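You operate a simulated robot arm through the tools that you are given. There is no shell and no other tool.

The job below is to be done with a simulated robot arm. You get a single attempt, and the scene is never put back.

## Task
Turn both grease cups to their marks, then crank the shaft on by a quarter turn or a little more.
Fine: crank knob clockwise; drive lever to HAND for it and back to STARTER.

The check looks at the end state, three seconds after you hand in, the way a careful person would. Anything else that was tipped, shoved, dropped, spilled or broken makes it a failure.

## Robot
A 7-joint arm with a two-finger parallel gripper, fixed in place. Base frame: the origin is at the foot of the arm, x ahead of it, y to its left, z up. Readings come in mm, degrees, newtons and seconds.
Its first joint turns from -166.0 to 166.0 degrees. Payload 4.4 kg.
The TCP is the grasp point between the finger pads, 23 mm short of the fingertips. In the tool frame z runs along the fingers and y along their closing line. Largest opening 94 mm; finger width 38, thickness 10; the body of the gripper, 54 by 96 mm, starts 39 mm behind the TCP.
Orientation is told as [roll, pitch, yaw] about the base's x, y, z axes, in that order, counted from this pose: with the fingers straight down and closing along the base's y, the tool's x points along the base's -x, its y along +y and its z along -z.

## Interface
- The arm moves only by the tool drive_tool. Its argument "deltas" is a list that holds one entry, the list of rows, each a list of 7 numbers: the shift along the base's x, y, z in mm, then the turn, a rotation vector about the base's x, y, z in degrees, then the opening, from 0 (shut) to 1 (fully open). In form: [[[dx, dy, dz, rx, ry, rz, fingers], ...]]. A call has 1 to 20 rows; each row shifts and turns the commanded pose from where the row before left it. A row lasts 0.2 s, in which the tool goes at most 50 mm and 8.6 degrees; a call with a longer step from one row to the next is refused whole, and so is a gripper value outside its range. Where a pose cannot be reached the arm comes as near as it can. A force on the tool above 90 N (or 10 N above the force at the start of the call, whichever is more), or a blocked arm, ends the call early, and 0.2 s more pass. Each finger travels about 72 mm/s and halts on what it meets, pressing with about 24 N; the grip force reading is that of the motor and also rises with nothing between the fingers. The clock runs only during rows and for 0.2 s after the last one: add rows that do not move to give the fingers time. The reply holds the time, the measured pose of the TCP, the force on the tool along the base axes, the opening and the grip force, in the units named above and with some noise, with the torque about the TCP (base axes, N m) and any sound that the robot's microphone picked up, and new pictures: "views" is both (left out), scene, wrist or none.
- Cameras (640 x 400 px; columns grow to the right, rows downward): "scene" is fixed at [219.1, 499.4, 1306.6]; the picture's right is [0.01, -1.00, 0.00], its down [-0.33, -0.00, -0.94] and it looks along [0.94, 0.01, -0.33] (base axes); focal length 216 px, centre (320, 200). "wrist" rides on the gripper at [86, 16, -75] in the tool frame; the picture's right is [-0.18, 0.98, 0.00], its down [-0.58, -0.11, -0.81] and it looks along [-0.79, -0.15, 0.59] (tool axes); focal length 243 px, centre (320, 200). There is no depth. A picture from a camera that has moved, and an enlarged one, comes with that camera's place and axes in the base frame and with its lens.
- inspect(camera, box): a new picture of the part [left, top, right, bottom] of that camera's present view, enlarged. The clock stands still meanwhile.
- close_job(): hands the job in; it is judged then, once.

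Nothing tells you positions but the pictures and the camera data. Unless the task says otherwise, let go and move clear before handing in.

The tools are called after "Request:" as name(argument=value, ...) on one line, values as JSON. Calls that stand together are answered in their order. drive_tool: Moves the arm, as the interface text tells. Its arguments: {"type":"object","properties":{"deltas":{"type":"array","items":{"type":"array","items":{"type":"array","items":{"type":"number"}}}},"views":{"type":"string","enum":["both","scene","wrist","none"]}},"required":["deltas"]} The other tools are called the same way: inspect (camera, box) takes an enlarged picture of a part of a camera's view; close_job () hands the job in.

At the start:

```text
t: 0.0
tool_pos: [694.2, 536.4, 1350.6]
ee_rot: [0.0, 0.0, 0.0]
wrist_force: [0.5, 0.0, 0.8]
torque: [0.03, -0.02, 0.0]
gripper_width: 94.1
grasp_force: 0.1
```

scene: 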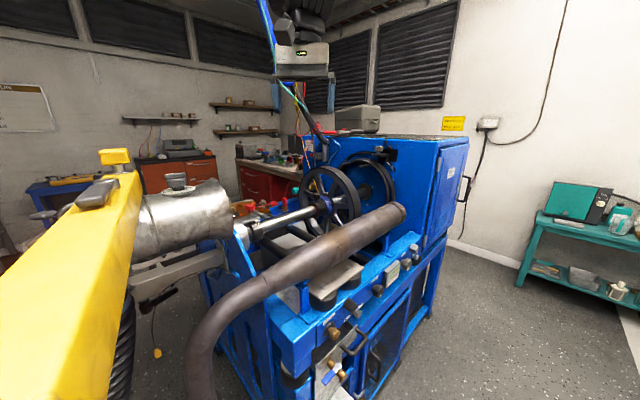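
wrist: 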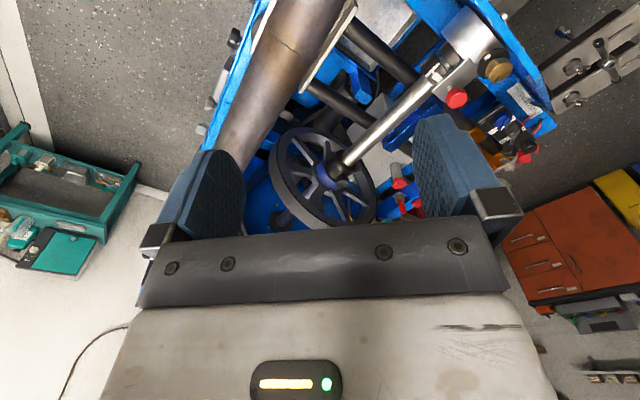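

I see a blue machine frame with a shaft, a spoked wheel and a large pipe in front, the arm's TCP is above it. I will look closely at the pictures before moving anything.

Request:
inspect(camera="scene", box=[200, 130, 440, 280])

Request:
inspect(camera="scene", box=[200, 250, 440, 400])

Request:
inspect(camera="wrist", box=[400, 0, 640, 150])

Request:
inspect(camera="wrist", box=[190, 90, 430, 240])

```text
2.67 times, centred on (320, 205) of scene
camera zoom: at [219.1, 499.4, 1306.6], right [0.01, -1.0, 0.0], down [-0.33, 0.0, -0.94], along [0.94, 0.01, -0.33], focal length 575 px, centre (320, 187)
```

zoom: 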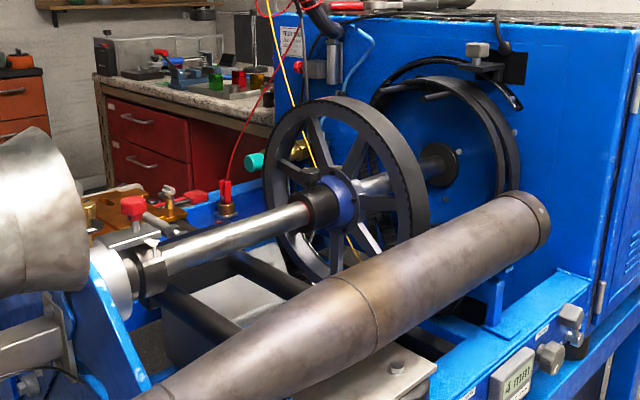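

```text
2.67 times, centred on (320, 325) of scene
camera zoom: at [219.1, 499.4, 1306.6], right [0.01, -1.0, 0.0], down [-0.33, 0.0, -0.94], along [0.94, 0.01, -0.33], focal length 575 px, centre (320, -133)
```

zoom: 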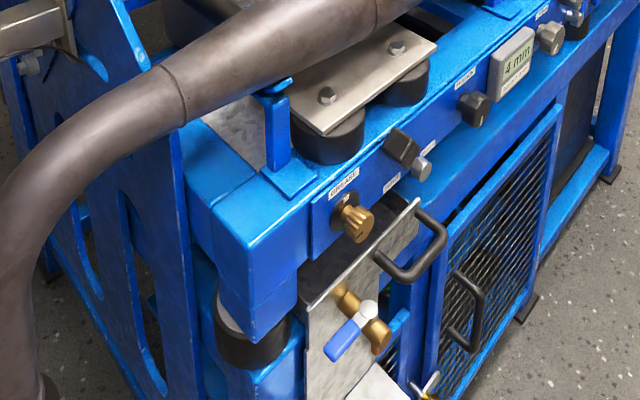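

```text
2.67 times, centred on (520, 75) of wrist
camera zoom: at [607.3, 553.3, 1426.5], right [0.18, 0.98, 0.0], down [0.58, -0.11, 0.81], along [0.79, -0.15, -0.59], focal length 647 px, centre (-213, 533)
```

zoom: 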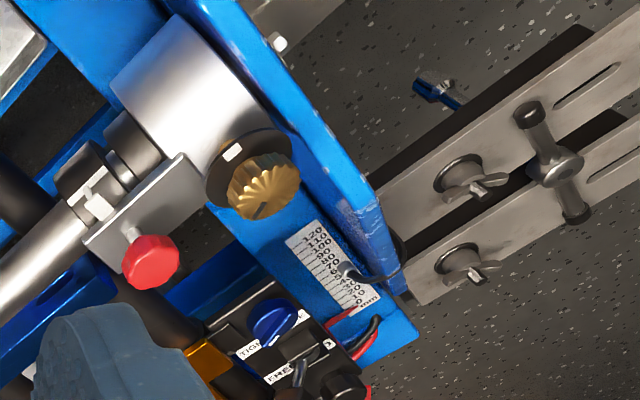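

```text
2.67 times, centred on (310, 165) of wrist
camera zoom: at [607.3, 553.3, 1426.5], right [0.18, 0.98, 0.0], down [0.58, -0.11, 0.81], along [0.79, -0.15, -0.59], focal length 647 px, centre (347, 293)
```

zoom: 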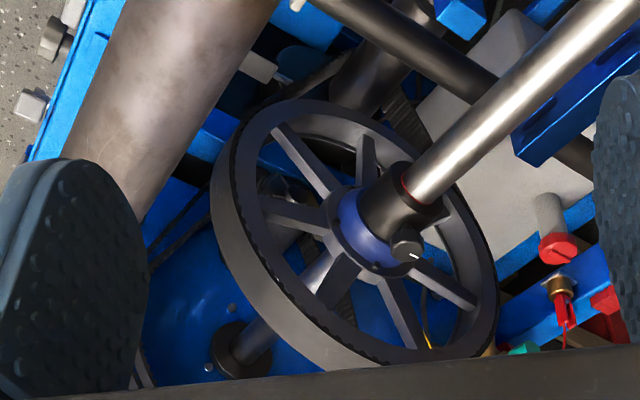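

I see the brass fluted knobs, labels and small levers on the machine but can't read them yet. I'll zoom in on the labelled areas next.

Request:
inspect(camera="scene", box=[300, 290, 380, 340])

Request:
inspect(camera="scene", box=[340, 240, 420, 290])

Request:
inspect(camera="scene", box=[220, 190, 300, 240])

Request:
inspect(camera="scene", box=[290, 160, 370, 210])

Request:
inspect(camera="scene", box=[240, 0, 400, 100])

Request:
inspect(camera="scene", box=[340, 130, 420, 180])

Request:
inspect(camera="scene", box=[300, 330, 400, 400])

Request:
inspect(camera="scene", box=[80, 160, 260, 272])

Request:
inspect(camera="wrist", box=[470, 40, 560, 100])

Request:
inspect(camera="wrist", box=[460, 100, 560, 170])

Request:
inspect(camera="wrist", box=[180, 0, 340, 100])

Request:
inspect(camera="wrist", box=[360, 130, 460, 230])

```text
8.00 times, centred on (340, 315) of scene
camera zoom: at [219.1, 499.4, 1306.6], right [0.01, -1.0, 0.0], down [-0.33, 0.0, -0.94], along [0.94, 0.01, -0.33], focal length 1726 px, centre (160, -720)
```

zoom: 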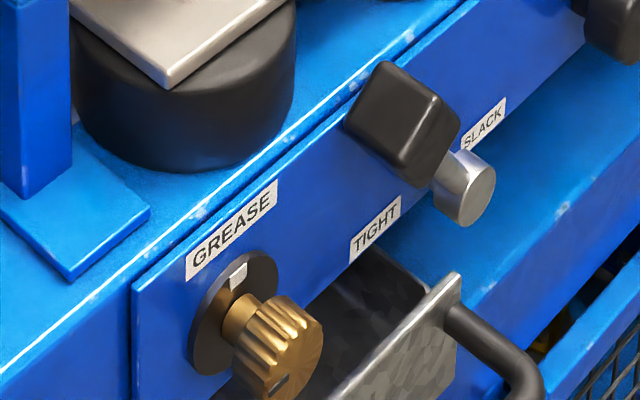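

```text
8.00 times, centred on (380, 265) of scene
camera zoom: at [219.1, 499.4, 1306.6], right [0.01, -1.0, 0.0], down [-0.33, 0.0, -0.94], along [0.94, 0.01, -0.33], focal length 1726 px, centre (-160, -320)
```

zoom: 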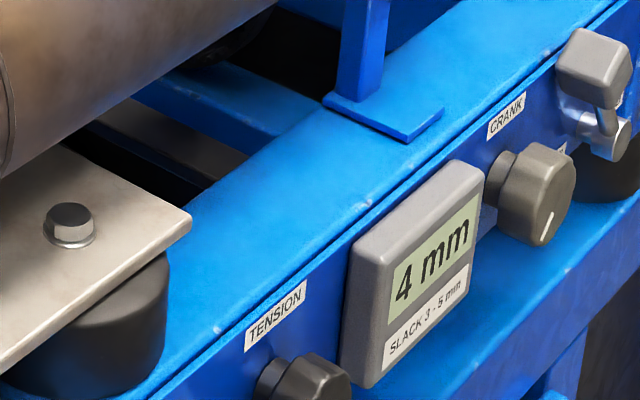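

```text
8.00 times, centred on (260, 215) of scene
camera zoom: at [219.1, 499.4, 1306.6], right [0.01, -1.0, 0.0], down [-0.33, 0.0, -0.94], along [0.94, 0.01, -0.33], focal length 1726 px, centre (800, 80)
```

zoom: 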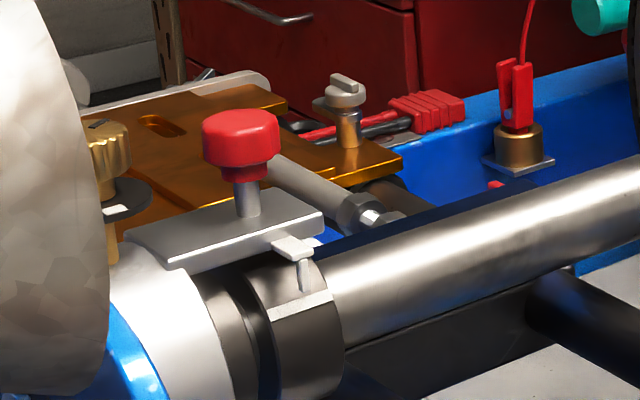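

```text
8.00 times, centred on (330, 185) of scene
camera zoom: at [219.1, 499.4, 1306.6], right [0.01, -1.0, 0.0], down [-0.33, 0.0, -0.94], along [0.94, 0.01, -0.33], focal length 1726 px, centre (240, 320)
```

zoom: 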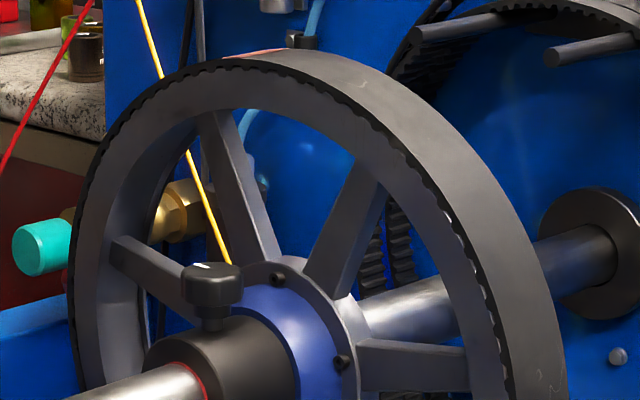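

```text
4.00 times, centred on (320, 50) of scene
camera zoom: at [219.1, 499.4, 1306.6], right [0.01, -1.0, 0.0], down [-0.33, 0.0, -0.94], along [0.94, 0.01, -0.33], focal length 863 px, centre (320, 800)
```

zoom: 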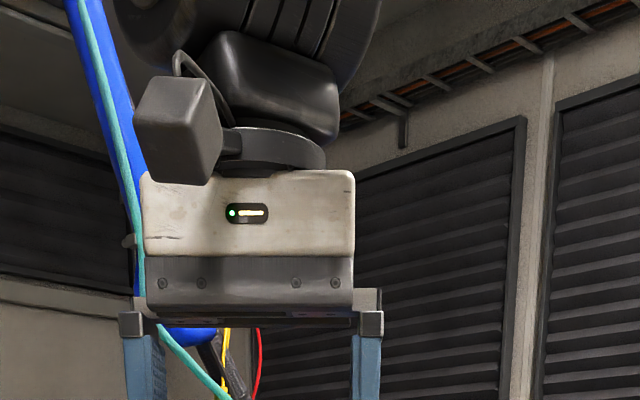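

```text
8.00 times, centred on (380, 155) of scene
camera zoom: at [219.1, 499.4, 1306.6], right [0.01, -1.0, 0.0], down [-0.33, 0.0, -0.94], along [0.94, 0.01, -0.33], focal length 1726 px, centre (-160, 560)
```

zoom: 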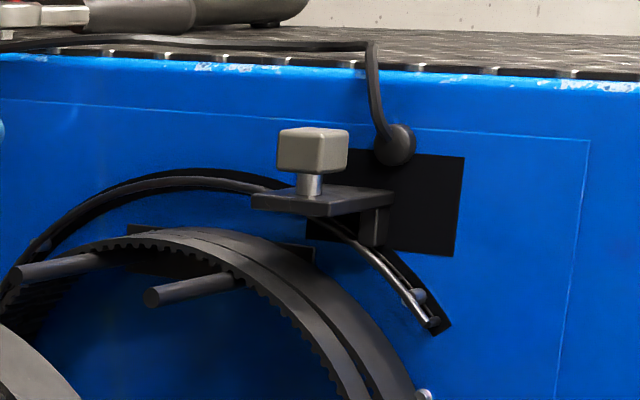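

```text
5.71 times, centred on (350, 365) of scene
camera zoom: at [219.1, 499.4, 1306.6], right [0.01, -1.0, 0.0], down [-0.33, 0.0, -0.94], along [0.94, 0.01, -0.33], focal length 1233 px, centre (149, -743)
```

zoom: 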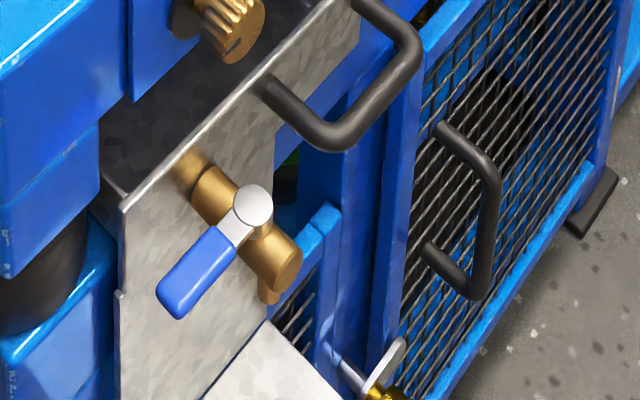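

```text
3.56 times, centred on (170, 216) of scene
camera zoom: at [219.1, 499.4, 1306.6], right [0.01, -1.0, 0.0], down [-0.33, 0.0, -0.94], along [0.94, 0.01, -0.33], focal length 767 px, centre (853, 143)
```

zoom: 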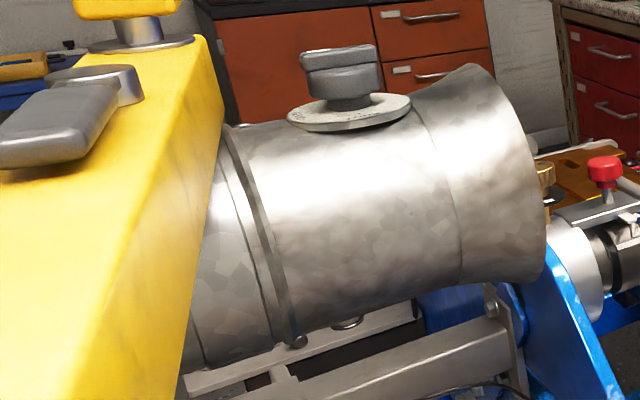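

```text
6.67 times, centred on (515, 70) of wrist
camera zoom: at [607.3, 553.3, 1426.5], right [0.18, 0.98, 0.0], down [0.58, -0.11, 0.81], along [0.79, -0.15, -0.59], focal length 1618 px, centre (-980, 1067)
```

zoom: 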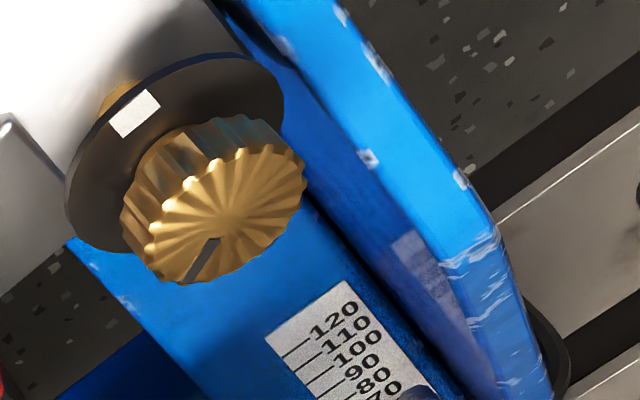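

```text
5.71 times, centred on (510, 135) of wrist
camera zoom: at [607.3, 553.3, 1426.5], right [0.18, 0.98, 0.0], down [0.58, -0.11, 0.81], along [0.79, -0.15, -0.59], focal length 1386 px, centre (-766, 571)
```

zoom: 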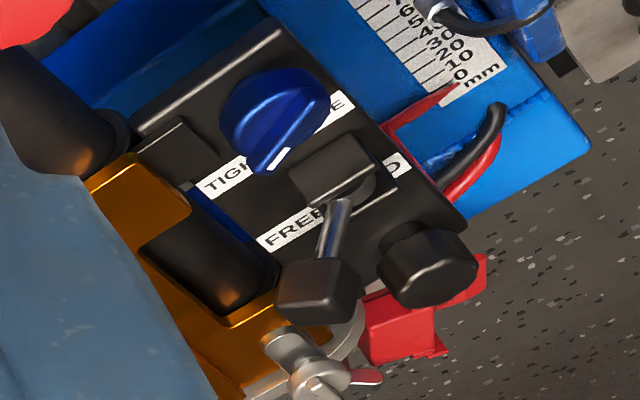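

```text
4.00 times, centred on (260, 50) of wrist
camera zoom: at [607.3, 553.3, 1426.5], right [0.18, 0.98, 0.0], down [0.58, -0.11, 0.81], along [0.79, -0.15, -0.59], focal length 970 px, centre (560, 800)
```

zoom: 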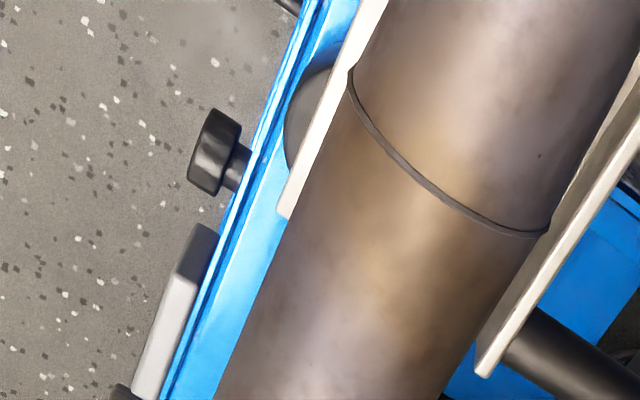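

```text
4.00 times, centred on (410, 180) of wrist
camera zoom: at [607.3, 553.3, 1426.5], right [0.18, 0.98, 0.0], down [0.58, -0.11, 0.81], along [0.79, -0.15, -0.59], focal length 970 px, centre (-40, 280)
```

zoom: 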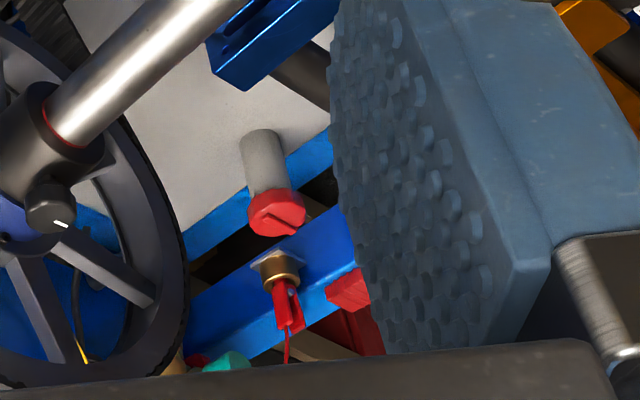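

The front panel faces the robot base: a GREASE cup, TIGHT/SLACK lever, TENSION knob, slack display, CRANK knob and a drive lever run along it. The second grease cup stands upright on the tail bearing. I'll move back toward the base and yaw the wrist camera to look squarely at the panel.

Request:
drive_tool(deltas=[[[-17, -39, 0, 0, 0, 5.6, 1], [-17, -39, 0, 0, 0, 5.6, 1], [-17, -39, 0, 0, 0, 5.6, 1], [-17, -39, 0, 0, 0, 5.6, 1], [-17, -39, 0, 0, 0, 5.6, 1], [-17, -39, -20, 0, 0, 5.6, 1], [-17, -39, -20, 0, 0, 5.6, 1], [-17, -39, -20, 0, 0, 5.6, 1], [-17, -39, -20, 0, 0, 5.6, 1], [-17, -39, -20, 0, 0, 5.6, 1], [0, 0, -40, 0, 0, 0, 1], [0, 0, -40, 0, 0, 0, 1], [0, 0, -40, 0, 0, 0, 1]]])

```text
t: 2.8
tool_pos: [522.8, 146.6, 1133.3]
ee_rot: [0.0, -0.1, 56.2]
wrist_force: [0.3, 0.2, -0.2]
torque: [0.03, -0.01, 0.02]
gripper_width: 94.0
grasp_force: 0.1
camera wrist: at [462.2, 84.6, 1208.3], right [-0.71, 0.7, 0.0], down [0.41, 0.42, 0.81], along [0.57, 0.57, -0.59], focal length 243 px, centre (320, 200)
```

scene: 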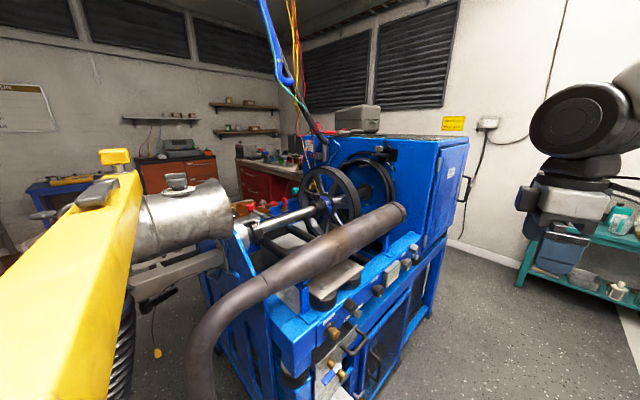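
wrist: 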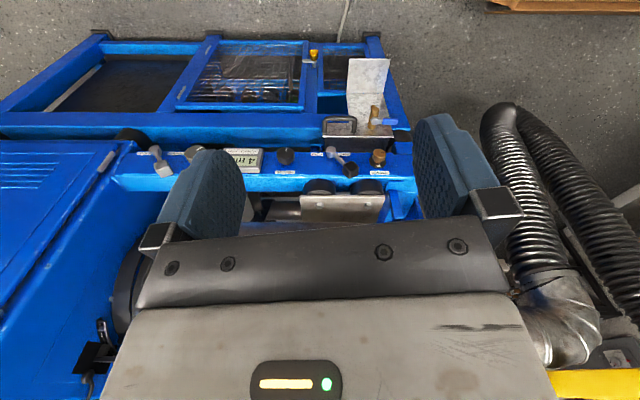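

The panel is now seen square-on from above, with GREASE cup, tension lever, display and crank knob along it. I'll zoom in to read the labels and get better pixel positions.

Request:
inspect(camera="wrist", box=[110, 120, 230, 195])

Request:
inspect(camera="wrist", box=[260, 110, 420, 210])

Request:
inspect(camera="scene", box=[380, 220, 460, 270])

Request:
inspect(camera="scene", box=[400, 225, 440, 250])

```text
5.33 times, centred on (170, 158) of wrist
camera zoom: at [462.2, 84.6, 1208.3], right [-0.71, 0.7, 0.0], down [0.41, 0.42, 0.81], along [0.57, 0.57, -0.59], focal length 1294 px, centre (1120, 427)
```

zoom: 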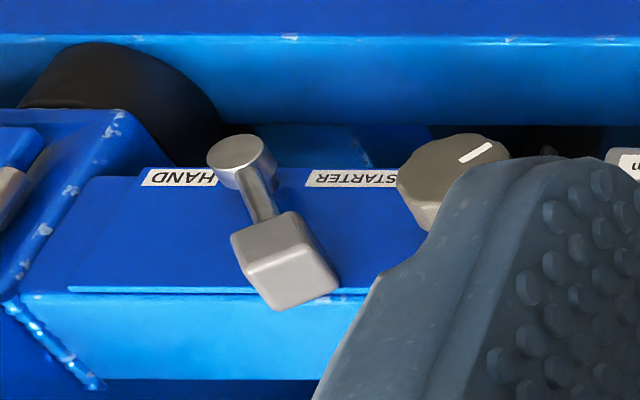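

```text
4.00 times, centred on (340, 160) of wrist
camera zoom: at [462.2, 84.6, 1208.3], right [-0.71, 0.7, 0.0], down [0.41, 0.42, 0.81], along [0.57, 0.57, -0.59], focal length 970 px, centre (240, 360)
```

zoom: 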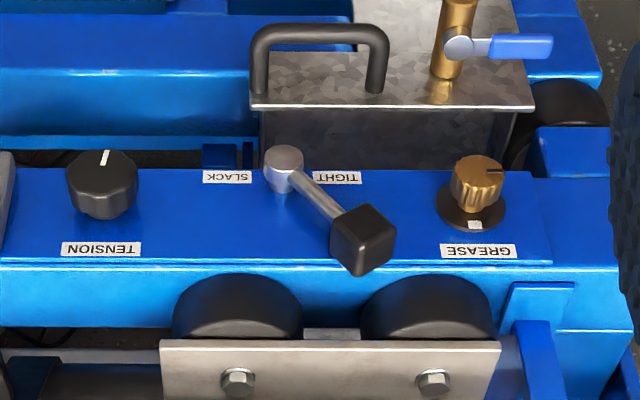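

```text
8.00 times, centred on (420, 245) of scene
camera zoom: at [219.1, 499.4, 1306.6], right [0.01, -1.0, 0.0], down [-0.33, 0.0, -0.94], along [0.94, 0.01, -0.33], focal length 1726 px, centre (-480, -160)
```

zoom: 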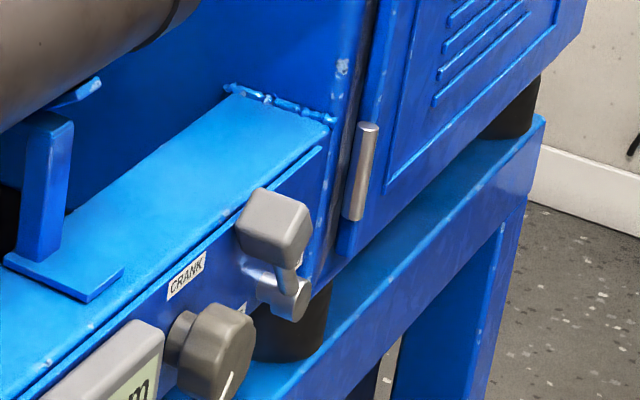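

```text
16.00 times, centred on (420, 238) of scene
camera zoom: at [219.1, 499.4, 1306.6], right [0.01, -1.0, 0.0], down [-0.33, 0.0, -0.94], along [0.94, 0.01, -0.33], focal length 3452 px, centre (-1280, -400)
```

zoom: 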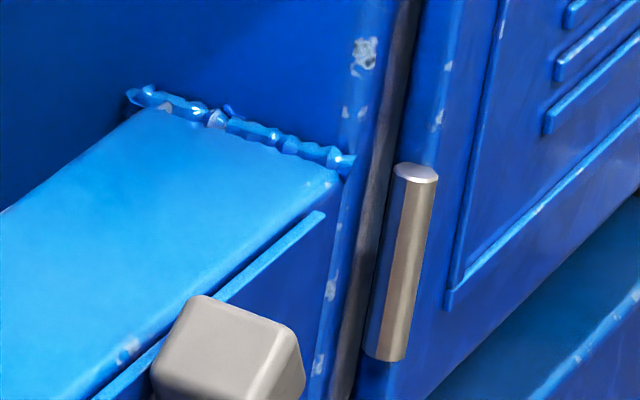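

The labels read HAND and STARTER beside the drive lever, which now leans toward STARTER; the panel knobs are near z≈780, GREASE around (650,466), CRANK around (951,160). I'll drop lower and tilt the camera up to see the panel from nearer the front.

Request:
drive_tool(deltas=[[[16.5, 3.5, -30, 0, 0, -5.5, 1], [16.5, 3.5, -35, 0, 0, -5.7, 1], [16.5, 3.5, -35, 4.71, -4.71, 0, 1], [16.5, 3.5, -35, 4.71, -4.71, 0, 1], [16.5, 3.5, -35, 4.71, -4.71, 0, 1], [16.5, 3.5, -35, 0, 0, 0, 1], [16.5, 3.5, -35, 0, 0, 0, 1], [16.5, 3.5, -34, 0, 0, 0, 1], [0, 0, 0, 0, 0, 0, 1]]], views="wrist")

```text
t: 4.8
tool_pos: [655.1, 174.8, 862.5]
ee_rot: [0.1, -20.0, 44.8]
wrist_force: [0.0, -0.9, -0.2]
torque: [0.02, 0.04, 0.02]
gripper_width: 94.3
grasp_force: 0.0
camera wrist: at [568.6, 111.2, 904.2], right [-0.57, 0.82, 0.06], down [0.27, 0.11, 0.96], along [0.78, 0.56, -0.28], focal length 243 px, centre (320, 200)
```

wrist: 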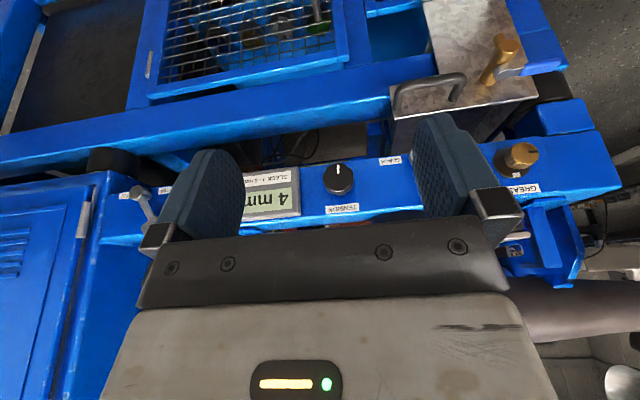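

I now see the panel close up, with the lever at left, display, TENSION knob and GREASE cup at right. I'll zoom in on each for detail.

Request:
inspect(camera="wrist", box=[470, 120, 566, 180])

Request:
inspect(camera="wrist", box=[80, 140, 240, 240])

Request:
inspect(camera="wrist", box=[230, 140, 430, 265])

```text
6.67 times, centred on (518, 150) of wrist
camera zoom: at [568.6, 111.2, 904.2], right [-0.57, 0.82, 0.06], down [0.27, 0.11, 0.96], along [0.78, 0.56, -0.28], focal length 1618 px, centre (-1000, 533)
```

zoom: 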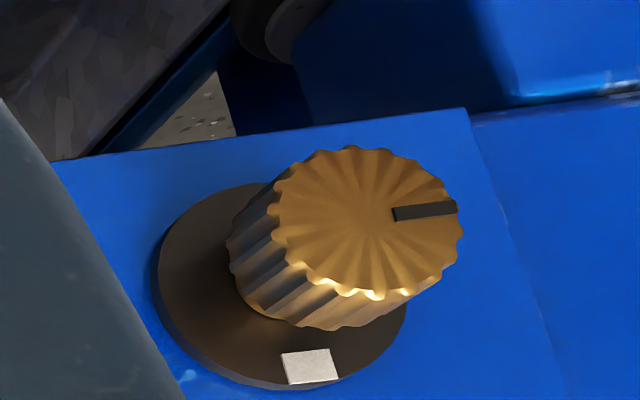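

```text
4.00 times, centred on (160, 190) of wrist
camera zoom: at [568.6, 111.2, 904.2], right [-0.57, 0.82, 0.06], down [0.27, 0.11, 0.96], along [0.78, 0.56, -0.28], focal length 970 px, centre (960, 240)
```

zoom: 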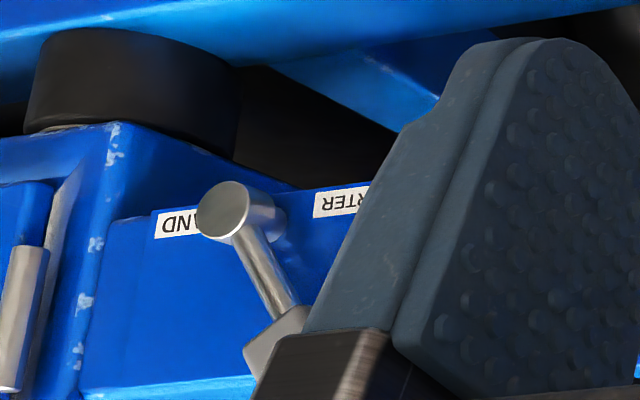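

```text
3.20 times, centred on (330, 202) of wrist
camera zoom: at [568.6, 111.2, 904.2], right [-0.57, 0.82, 0.06], down [0.27, 0.11, 0.96], along [0.78, 0.56, -0.28], focal length 776 px, centre (288, 192)
```

zoom: 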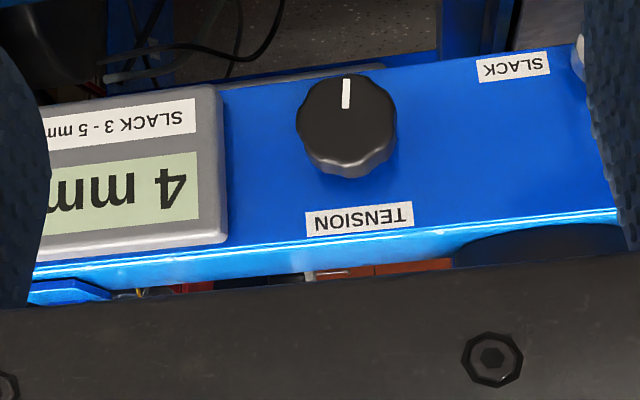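

The GREASE cup's dark line points left (9 o'clock) while its white mark is at 12 o'clock, so it needs about 90° clockwise. I'll swing the tool to horizontal, pointing into the panel, standing off from that cup.

Request:
drive_tool(deltas=[[[-12, 17, -7, 4.95, -4.95, 0, 0.6], [-12, 17, -7, 4.95, -4.95, 0, 0.6], [-12, 17, -7, 4.95, -4.95, 0, 0.6], [-12, 17, -7, 4.95, -4.95, 0, 0.6], [-12, 17, -7, 4.95, -4.95, 0, 0.6], [-12, 17, -7, 4.95, -4.95, 0, 0.6], [-12, 17, -7, 4.95, -4.95, 0, 0.6], [-12, 17, -7, 4.95, -4.95, 0, 0.6], [-12, 17, -7, 4.95, -4.95, 0, 0.6], [-12, 17, -7, 4.95, -4.95, 0, 0.6], [0, 0, 0, 0, 0, 0, 0.6]]])

```text
t: 7.2
tool_pos: [534.2, 344.9, 784.4]
ee_rot: [108.4, -89.8, -63.6]
wrist_force: [-0.3, 0.4, 0.3]
torque: [-0.01, 0.0, 0.0]
gripper_width: 56.5
grasp_force: 0.1
camera wrist: at [470.1, 304.3, 699.6], right [-0.69, 0.69, 0.19], down [-0.49, -0.65, 0.58], along [0.52, 0.31, 0.79], focal length 243 px, centre (320, 200)
```

scene: 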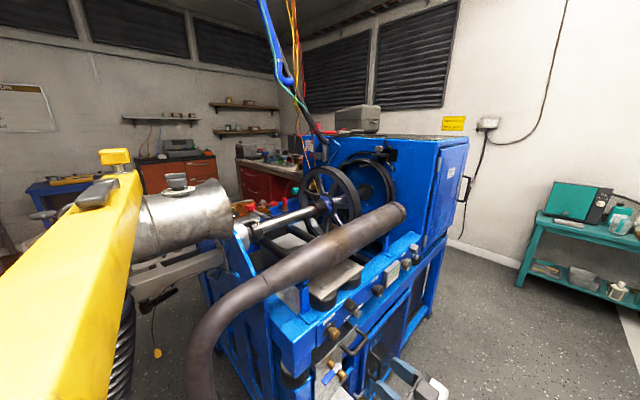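
wrist: 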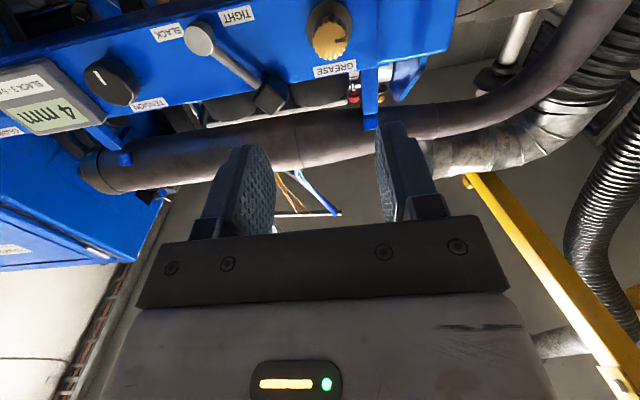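

The gripper now points horizontally into the panel and the GREASE cup shows at the top of the wrist view. I'll zoom in to refine its location.

Request:
inspect(camera="wrist", box=[290, 0, 386, 60])

Request:
inspect(camera="wrist", box=[170, 0, 330, 100])

Request:
inspect(camera="scene", box=[300, 300, 460, 400])

```text
6.67 times, centred on (338, 30) of wrist
camera zoom: at [470.1, 304.3, 699.6], right [-0.69, 0.69, 0.19], down [-0.49, -0.65, 0.58], along [0.52, 0.31, 0.79], focal length 1618 px, centre (200, 1333)
```

zoom: 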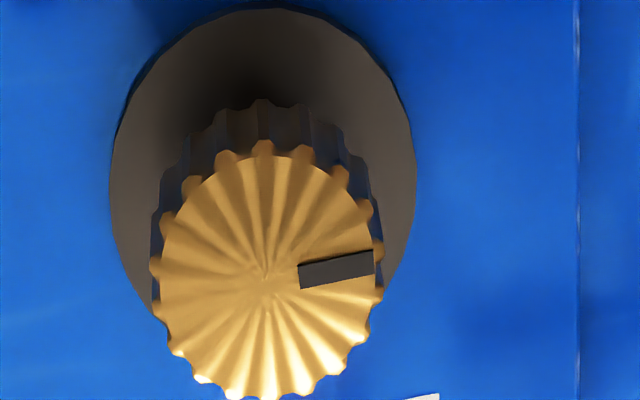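

```text
4.00 times, centred on (250, 50) of wrist
camera zoom: at [470.1, 304.3, 699.6], right [-0.69, 0.69, 0.19], down [-0.49, -0.65, 0.58], along [0.52, 0.31, 0.79], focal length 970 px, centre (600, 800)
```

zoom: 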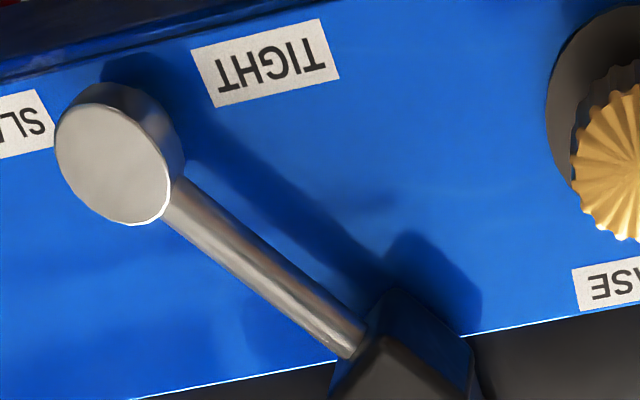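

```text
4.00 times, centred on (380, 350) of scene
camera zoom: at [219.1, 499.4, 1306.6], right [0.01, -1.0, 0.0], down [-0.33, 0.0, -0.94], along [0.94, 0.01, -0.33], focal length 863 px, centre (80, -400)
```

zoom: 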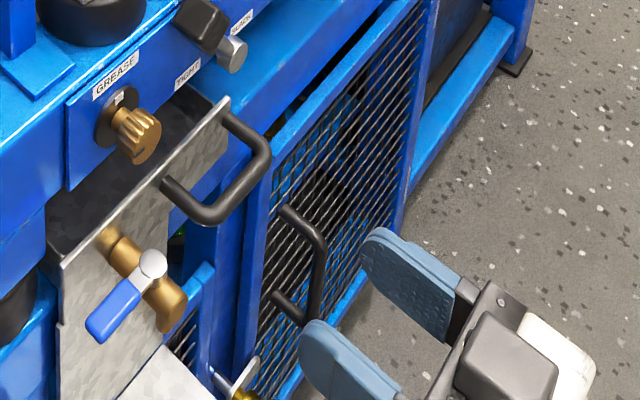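

The GREASE cup face is triangulated at about (639, 462, 787). I'll centre on its axis and move in most of the way with the fingers partly open, then check.

Request:
drive_tool(deltas=[[[14, 24, 0.8, 0, 0, 0, 0.6], [16, 20, 0.8, 0, 0, 0, 0.6], [17, 17, 0.9, 0, 0, 0, 0.6], [17, 17, 0, 0, 0, 0, 0.6], [0, 0, 0, 0, 0, 0, 0.6]]])

Request:
inspect(camera="wrist", box=[200, 20, 440, 170])

Request:
inspect(camera="scene", box=[300, 290, 428, 370])

```text
t: 8.4
tool_pos: [609.0, 409.2, 790.0]
ee_rot: [-37.3, -89.9, 83.1]
wrist_force: [0.3, 0.1, 0.4]
torque: [-0.01, -0.03, -0.03]
gripper_width: 56.3
grasp_force: 0.1
out of reach, approached as far as the arm can: row 2, 3, 4
camera wrist: at [544.7, 367.2, 704.0], right [-0.7, 0.69, 0.18], down [-0.49, -0.65, 0.58], along [0.52, 0.32, 0.79], focal length 243 px, centre (320, 200)
```

scene: 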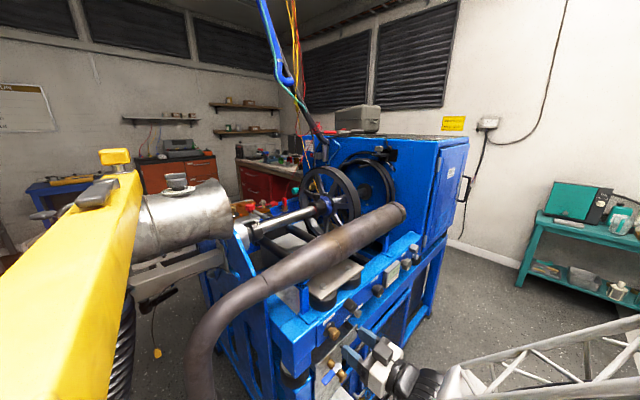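
wrist: 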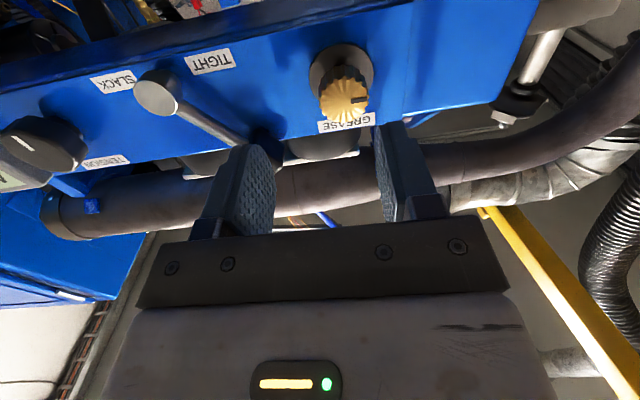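

```text
2.67 times, centred on (320, 95) of wrist
camera zoom: at [544.7, 367.2, 704.0], right [-0.7, 0.69, 0.18], down [-0.49, -0.65, 0.58], along [0.52, 0.32, 0.79], focal length 647 px, centre (320, 480)
```

zoom: 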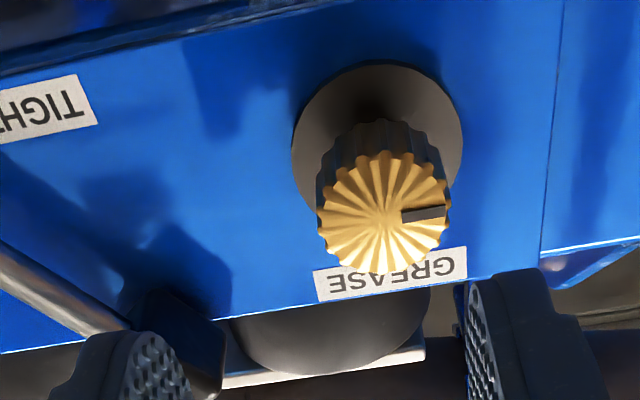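

```text
5.00 times, centred on (364, 330) of scene
camera zoom: at [219.1, 499.4, 1306.6], right [0.01, -1.0, 0.0], down [-0.33, 0.0, -0.94], along [0.94, 0.01, -0.33], focal length 1079 px, centre (100, -450)
```

zoom: 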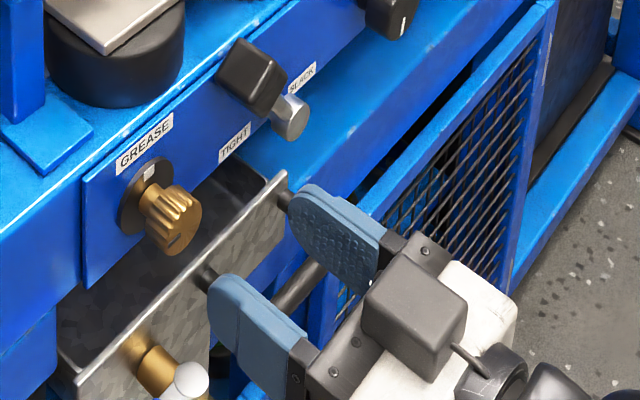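

The arm reports it could not fully reach the commanded sideways shift with this wrist roll (about 17 mm short along the panel). I'll roll the wrist about its own axis to free the joint, which also gives me room for the later clockwise turn.

Request:
drive_tool(deltas=[[[0, 0, 0, -5.6, -5.6, 0, 0.6], [0, 0, 0, -5.6, -5.6, 0, 0.6], [0, 0, 0, -5.6, -5.6, 0, 0.6], [0, 0, 0, -5.6, -5.6, 0, 0.6], [0, 0, 0, 0, 0, 0, 0.6]]], views="both")

```text
t: 9.6
tool_pos: [617.8, 399.6, 798.5]
ee_rot: [-81.0, -87.3, 127.6]
wrist_force: [0.0, -0.3, 0.5]
torque: [0.02, 0.03, -0.02]
gripper_width: 56.5
grasp_force: 0.0
out of reach, approached as far as the arm can: row 1, 2, 3, 4
camera wrist: at [557.2, 353.6, 711.6], right [-0.72, 0.68, 0.14], down [-0.49, -0.64, 0.59], along [0.49, 0.36, 0.79], focal length 243 px, centre (320, 200)
```

scene: 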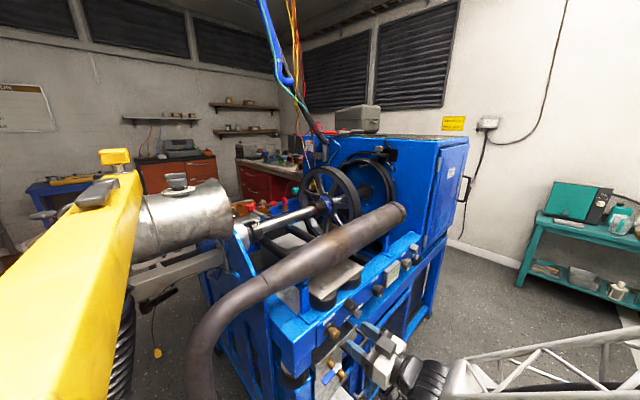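
wrist: 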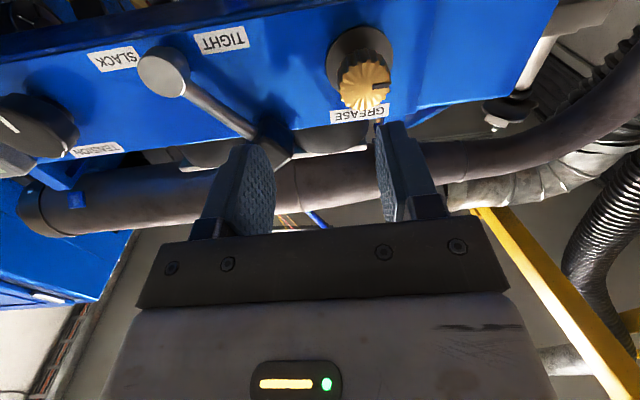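

Negative roll is blocked by a joint limit, so I'll undo it and roll the positive way instead.

Request:
drive_tool(deltas=[[[0, 0, 0, 5.6, 5.6, 0, 0.6], [0, 0, 0, 5.6, 5.6, 0, 0.6], [0, 0, 0, 5.6, 5.6, 0, 0.6], [0, 0, 0, 5.6, 5.6, 0, 0.6], [0, 0, 0, 5.6, 5.6, 0, 0.6], [0, 0, 0, 5.6, 5.6, 0, 0.6], [0, 0, 0, 5.6, 5.6, 0, 0.6], [0, 0, 0, 5.6, 5.6, 0, 0.6], [0, 0, 0, 0, 0, 0, 0.6]]], views="both")

```text
t: 11.6
tool_pos: [618.2, 398.2, 797.2]
ee_rot: [91.5, -29.2, -44.5]
wrist_force: [0.1, 0.3, -1.2]
torque: [0.02, -0.02, -0.02]
gripper_width: 56.3
grasp_force: 0.2
camera wrist: at [506.5, 403.2, 768.4], right [-0.24, 0.21, 0.95], down [-0.16, -0.97, 0.17], along [0.96, -0.11, 0.27], focal length 243 px, centre (320, 200)
```

scene: 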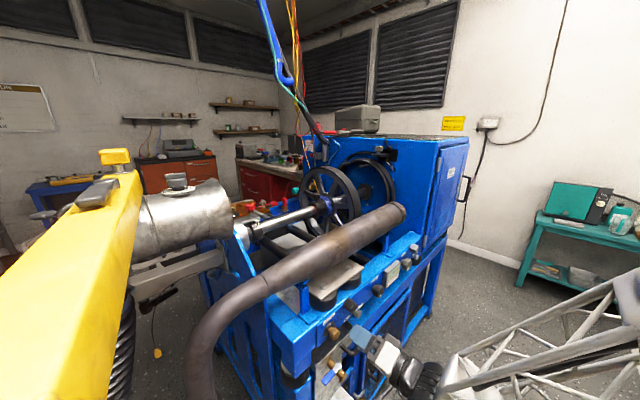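
wrist: 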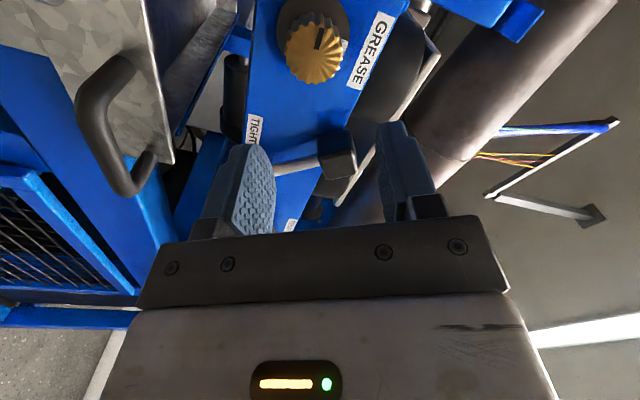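

The roll freed the wrist: it now sits about 60° rolled with no reach error. I'll zoom in to re-measure the cup from this view.

Request:
inspect(camera="wrist", box=[250, 0, 378, 80])

Request:
inspect(camera="scene", box=[300, 290, 428, 370])

```text
5.00 times, centred on (314, 40) of wrist
camera zoom: at [506.5, 403.2, 768.4], right [-0.24, 0.21, 0.95], down [-0.16, -0.97, 0.17], along [0.96, -0.11, 0.27], focal length 1213 px, centre (350, 1000)
```

zoom: 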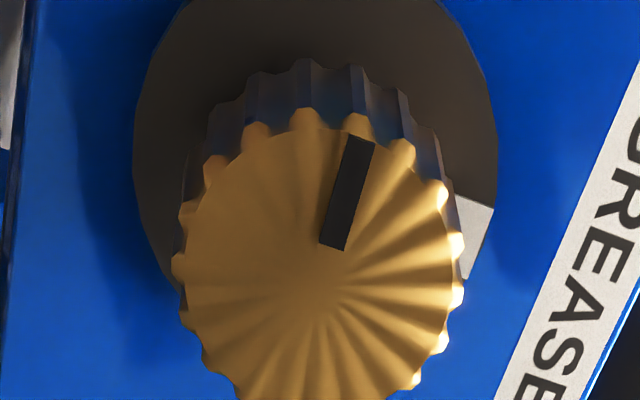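

```text
5.00 times, centred on (364, 330) of scene
camera zoom: at [219.1, 499.4, 1306.6], right [0.01, -1.0, 0.0], down [-0.33, 0.0, -0.94], along [0.94, 0.01, -0.33], focal length 1079 px, centre (100, -450)
```

zoom: 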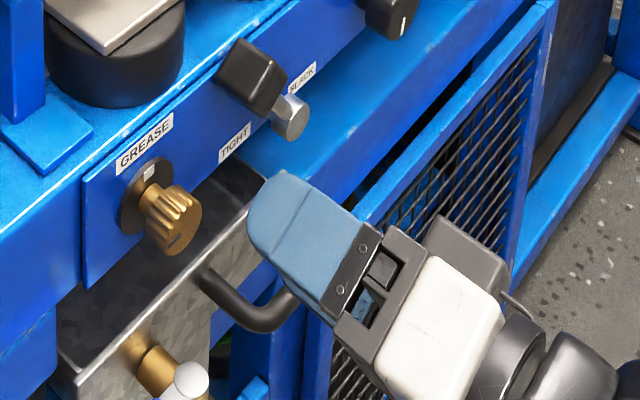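

The cup face is confirmed at about (639, 461.5, 787). I'll align the tool axis with it at a short standoff, then advance.

Request:
drive_tool(deltas=[[[-5, 16, -5, -0.47, 0.47, -0.6, 0.6], [-4.8, 16.8, -5.2, -0.46, 0.46, -0.6, 0.6], [0, 0, 0, 0, 0, 0, 0.6], [0, 0, 0, 0, 0, 0, 0.6]]], views="both")

Request:
inspect(camera="wrist", box=[220, 20, 460, 170])

Request:
inspect(camera="scene", box=[300, 300, 396, 360])

```text
t: 12.6
tool_pos: [616.2, 419.5, 789.2]
ee_rot: [89.8, -29.3, -44.2]
wrist_force: [0.3, 0.2, -0.4]
torque: [0.0, 0.02, -0.04]
gripper_width: 56.4
grasp_force: 0.1
out of reach, approached as far as the arm can: row 2
camera wrist: at [504.3, 425.9, 761.4], right [-0.23, 0.23, 0.95], down [-0.16, -0.97, 0.19], along [0.96, -0.11, 0.26], focal length 243 px, centre (320, 200)
```

scene: 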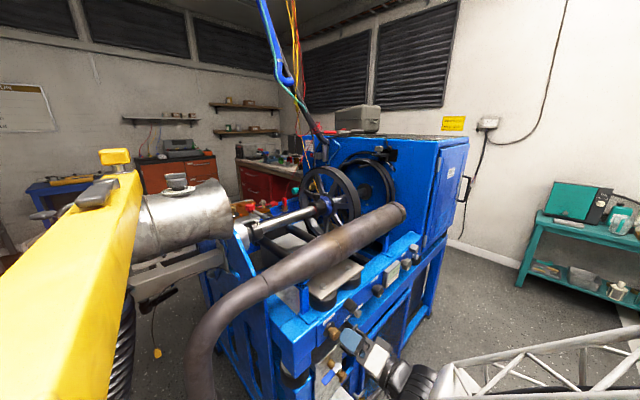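
wrist: 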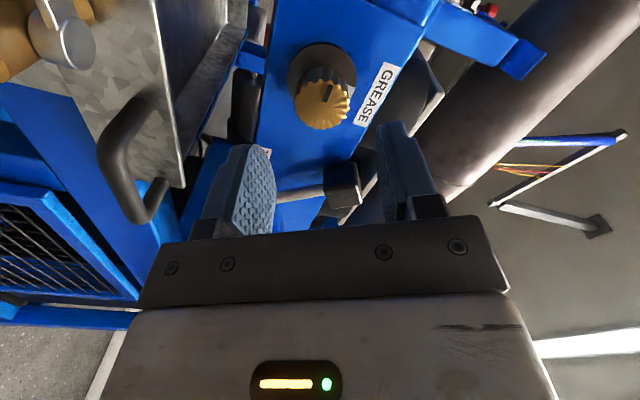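

```text
2.67 times, centred on (340, 95) of wrist
camera zoom: at [504.3, 425.9, 761.4], right [-0.23, 0.23, 0.95], down [-0.16, -0.97, 0.19], along [0.96, -0.11, 0.26], focal length 647 px, centre (267, 480)
```

zoom: 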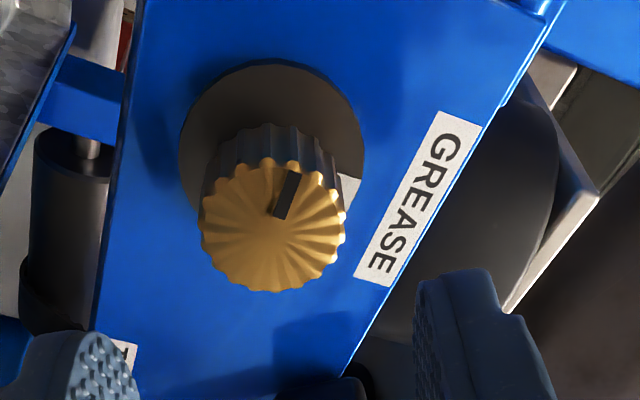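

```text
6.67 times, centred on (348, 330) of scene
camera zoom: at [219.1, 499.4, 1306.6], right [0.01, -1.0, 0.0], down [-0.33, 0.0, -0.94], along [0.94, 0.01, -0.33], focal length 1438 px, centre (133, -667)
```

zoom: 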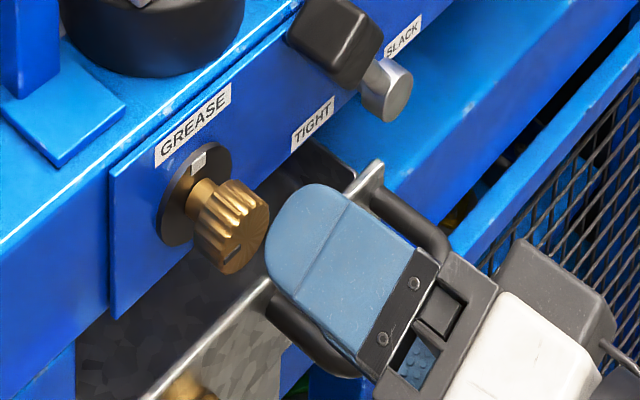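

The wrist is at another joint limit when the tool points straight along the panel normal; a few degrees more yaw should clear it. I'll yaw about 3.5° and re-align on the cup axis at a short standoff.

Request:
drive_tool(deltas=[[[0, 0, 0, 0, 0, 3.5, 0.6], [-4, 2.6, -1.1, 0, 0, 0, 0.6], [-4, 2.7, -1.1, 0, 0, 0, 0.6], [0, 0, 0, 0, 0, 0, 0.6]]], views="wrist")

Request:
inspect(camera="wrist", box=[220, 20, 460, 170])

```text
t: 13.6
tool_pos: [608.6, 426.3, 785.8]
ee_rot: [90.0, -29.3, -41.6]
wrist_force: [-0.4, 0.3, 0.3]
torque: [-0.02, -0.01, 0.0]
gripper_width: 56.4
grasp_force: 0.0
camera wrist: at [497.4, 426.5, 759.3], right [-0.24, 0.21, 0.95], down [-0.12, -0.97, 0.19], along [0.96, -0.06, 0.26], focal length 243 px, centre (320, 200)
```

wrist: 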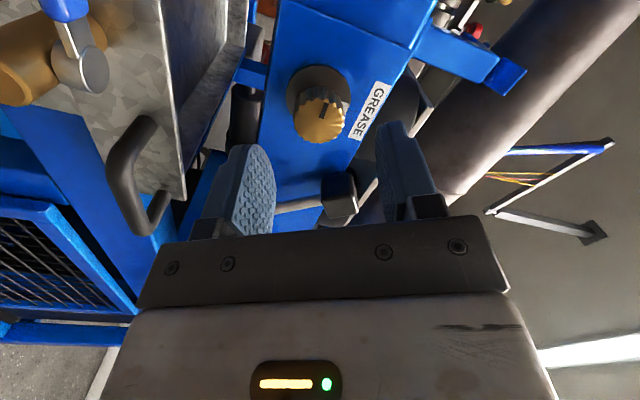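

```text
2.67 times, centred on (340, 95) of wrist
camera zoom: at [497.4, 426.5, 759.3], right [-0.24, 0.21, 0.95], down [-0.12, -0.97, 0.19], along [0.96, -0.06, 0.26], focal length 647 px, centre (267, 480)
```

zoom: 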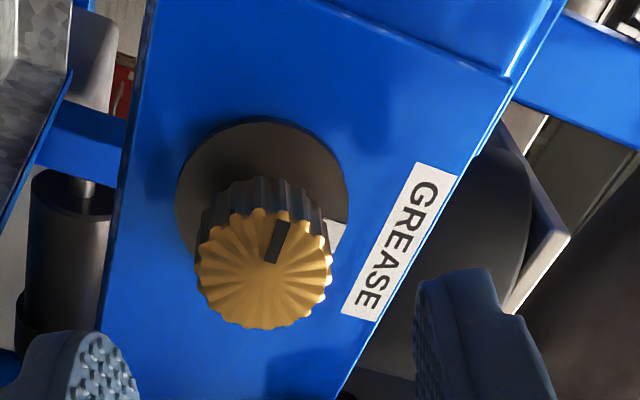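

The cup is now centred between the fingers along the tool axis. I'll advance about 43 mm so the pads straddle the brass cap, staying short of the disc behind it.

Request:
drive_tool(deltas=[[[5.6, 6.5, 0.3, 0, 0, 0, 0.6], [5.6, 6.5, 0.3, 0, 0, 0, 0.6], [5.6, 6.5, 0.3, 0, 0, 0, 0.6], [5.6, 6.5, 0.3, 0, 0, 0, 0.6], [5.6, 6.5, 0, 0, 0, 0, 0.6], [0, 0, 0, 0, 0, 0, 0.6]]], views="both")

Request:
inspect(camera="wrist", box=[200, 100, 440, 250])

Request:
inspect(camera="scene", box=[300, 300, 396, 360])

```text
t: 15.0
tool_pos: [636.6, 459.4, 788.3]
ee_rot: [89.9, -29.3, -41.7]
wrist_force: [0.7, 0.4, 0.6]
torque: [-0.04, -0.08, 0.0]
gripper_width: 56.3
grasp_force: 0.0
camera wrist: at [524.6, 458.8, 762.0], right [-0.24, 0.21, 0.95], down [-0.12, -0.97, 0.19], along [0.96, -0.06, 0.26], focal length 243 px, centre (320, 200)
```

scene: 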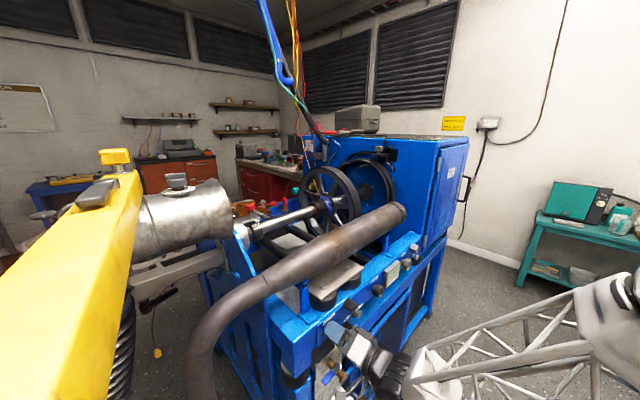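
wrist: 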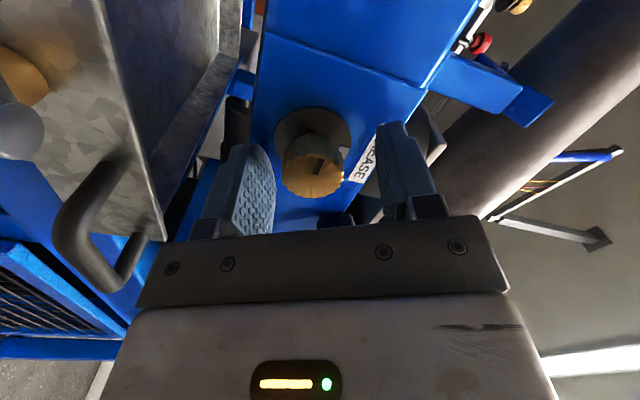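

```text
2.67 times, centred on (320, 175) of wrist
camera zoom: at [524.6, 458.8, 762.0], right [-0.24, 0.21, 0.95], down [-0.12, -0.97, 0.19], along [0.96, -0.06, 0.26], focal length 647 px, centre (320, 267)
```

zoom: 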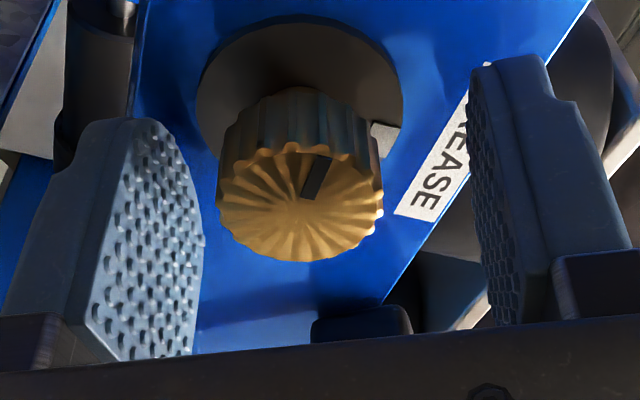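

```text
6.67 times, centred on (348, 330) of scene
camera zoom: at [219.1, 499.4, 1306.6], right [0.01, -1.0, 0.0], down [-0.33, 0.0, -0.94], along [0.94, 0.01, -0.33], focal length 1438 px, centre (133, -667)
```

zoom: 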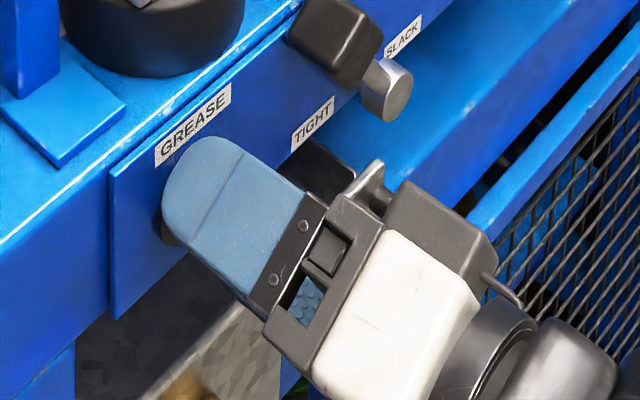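

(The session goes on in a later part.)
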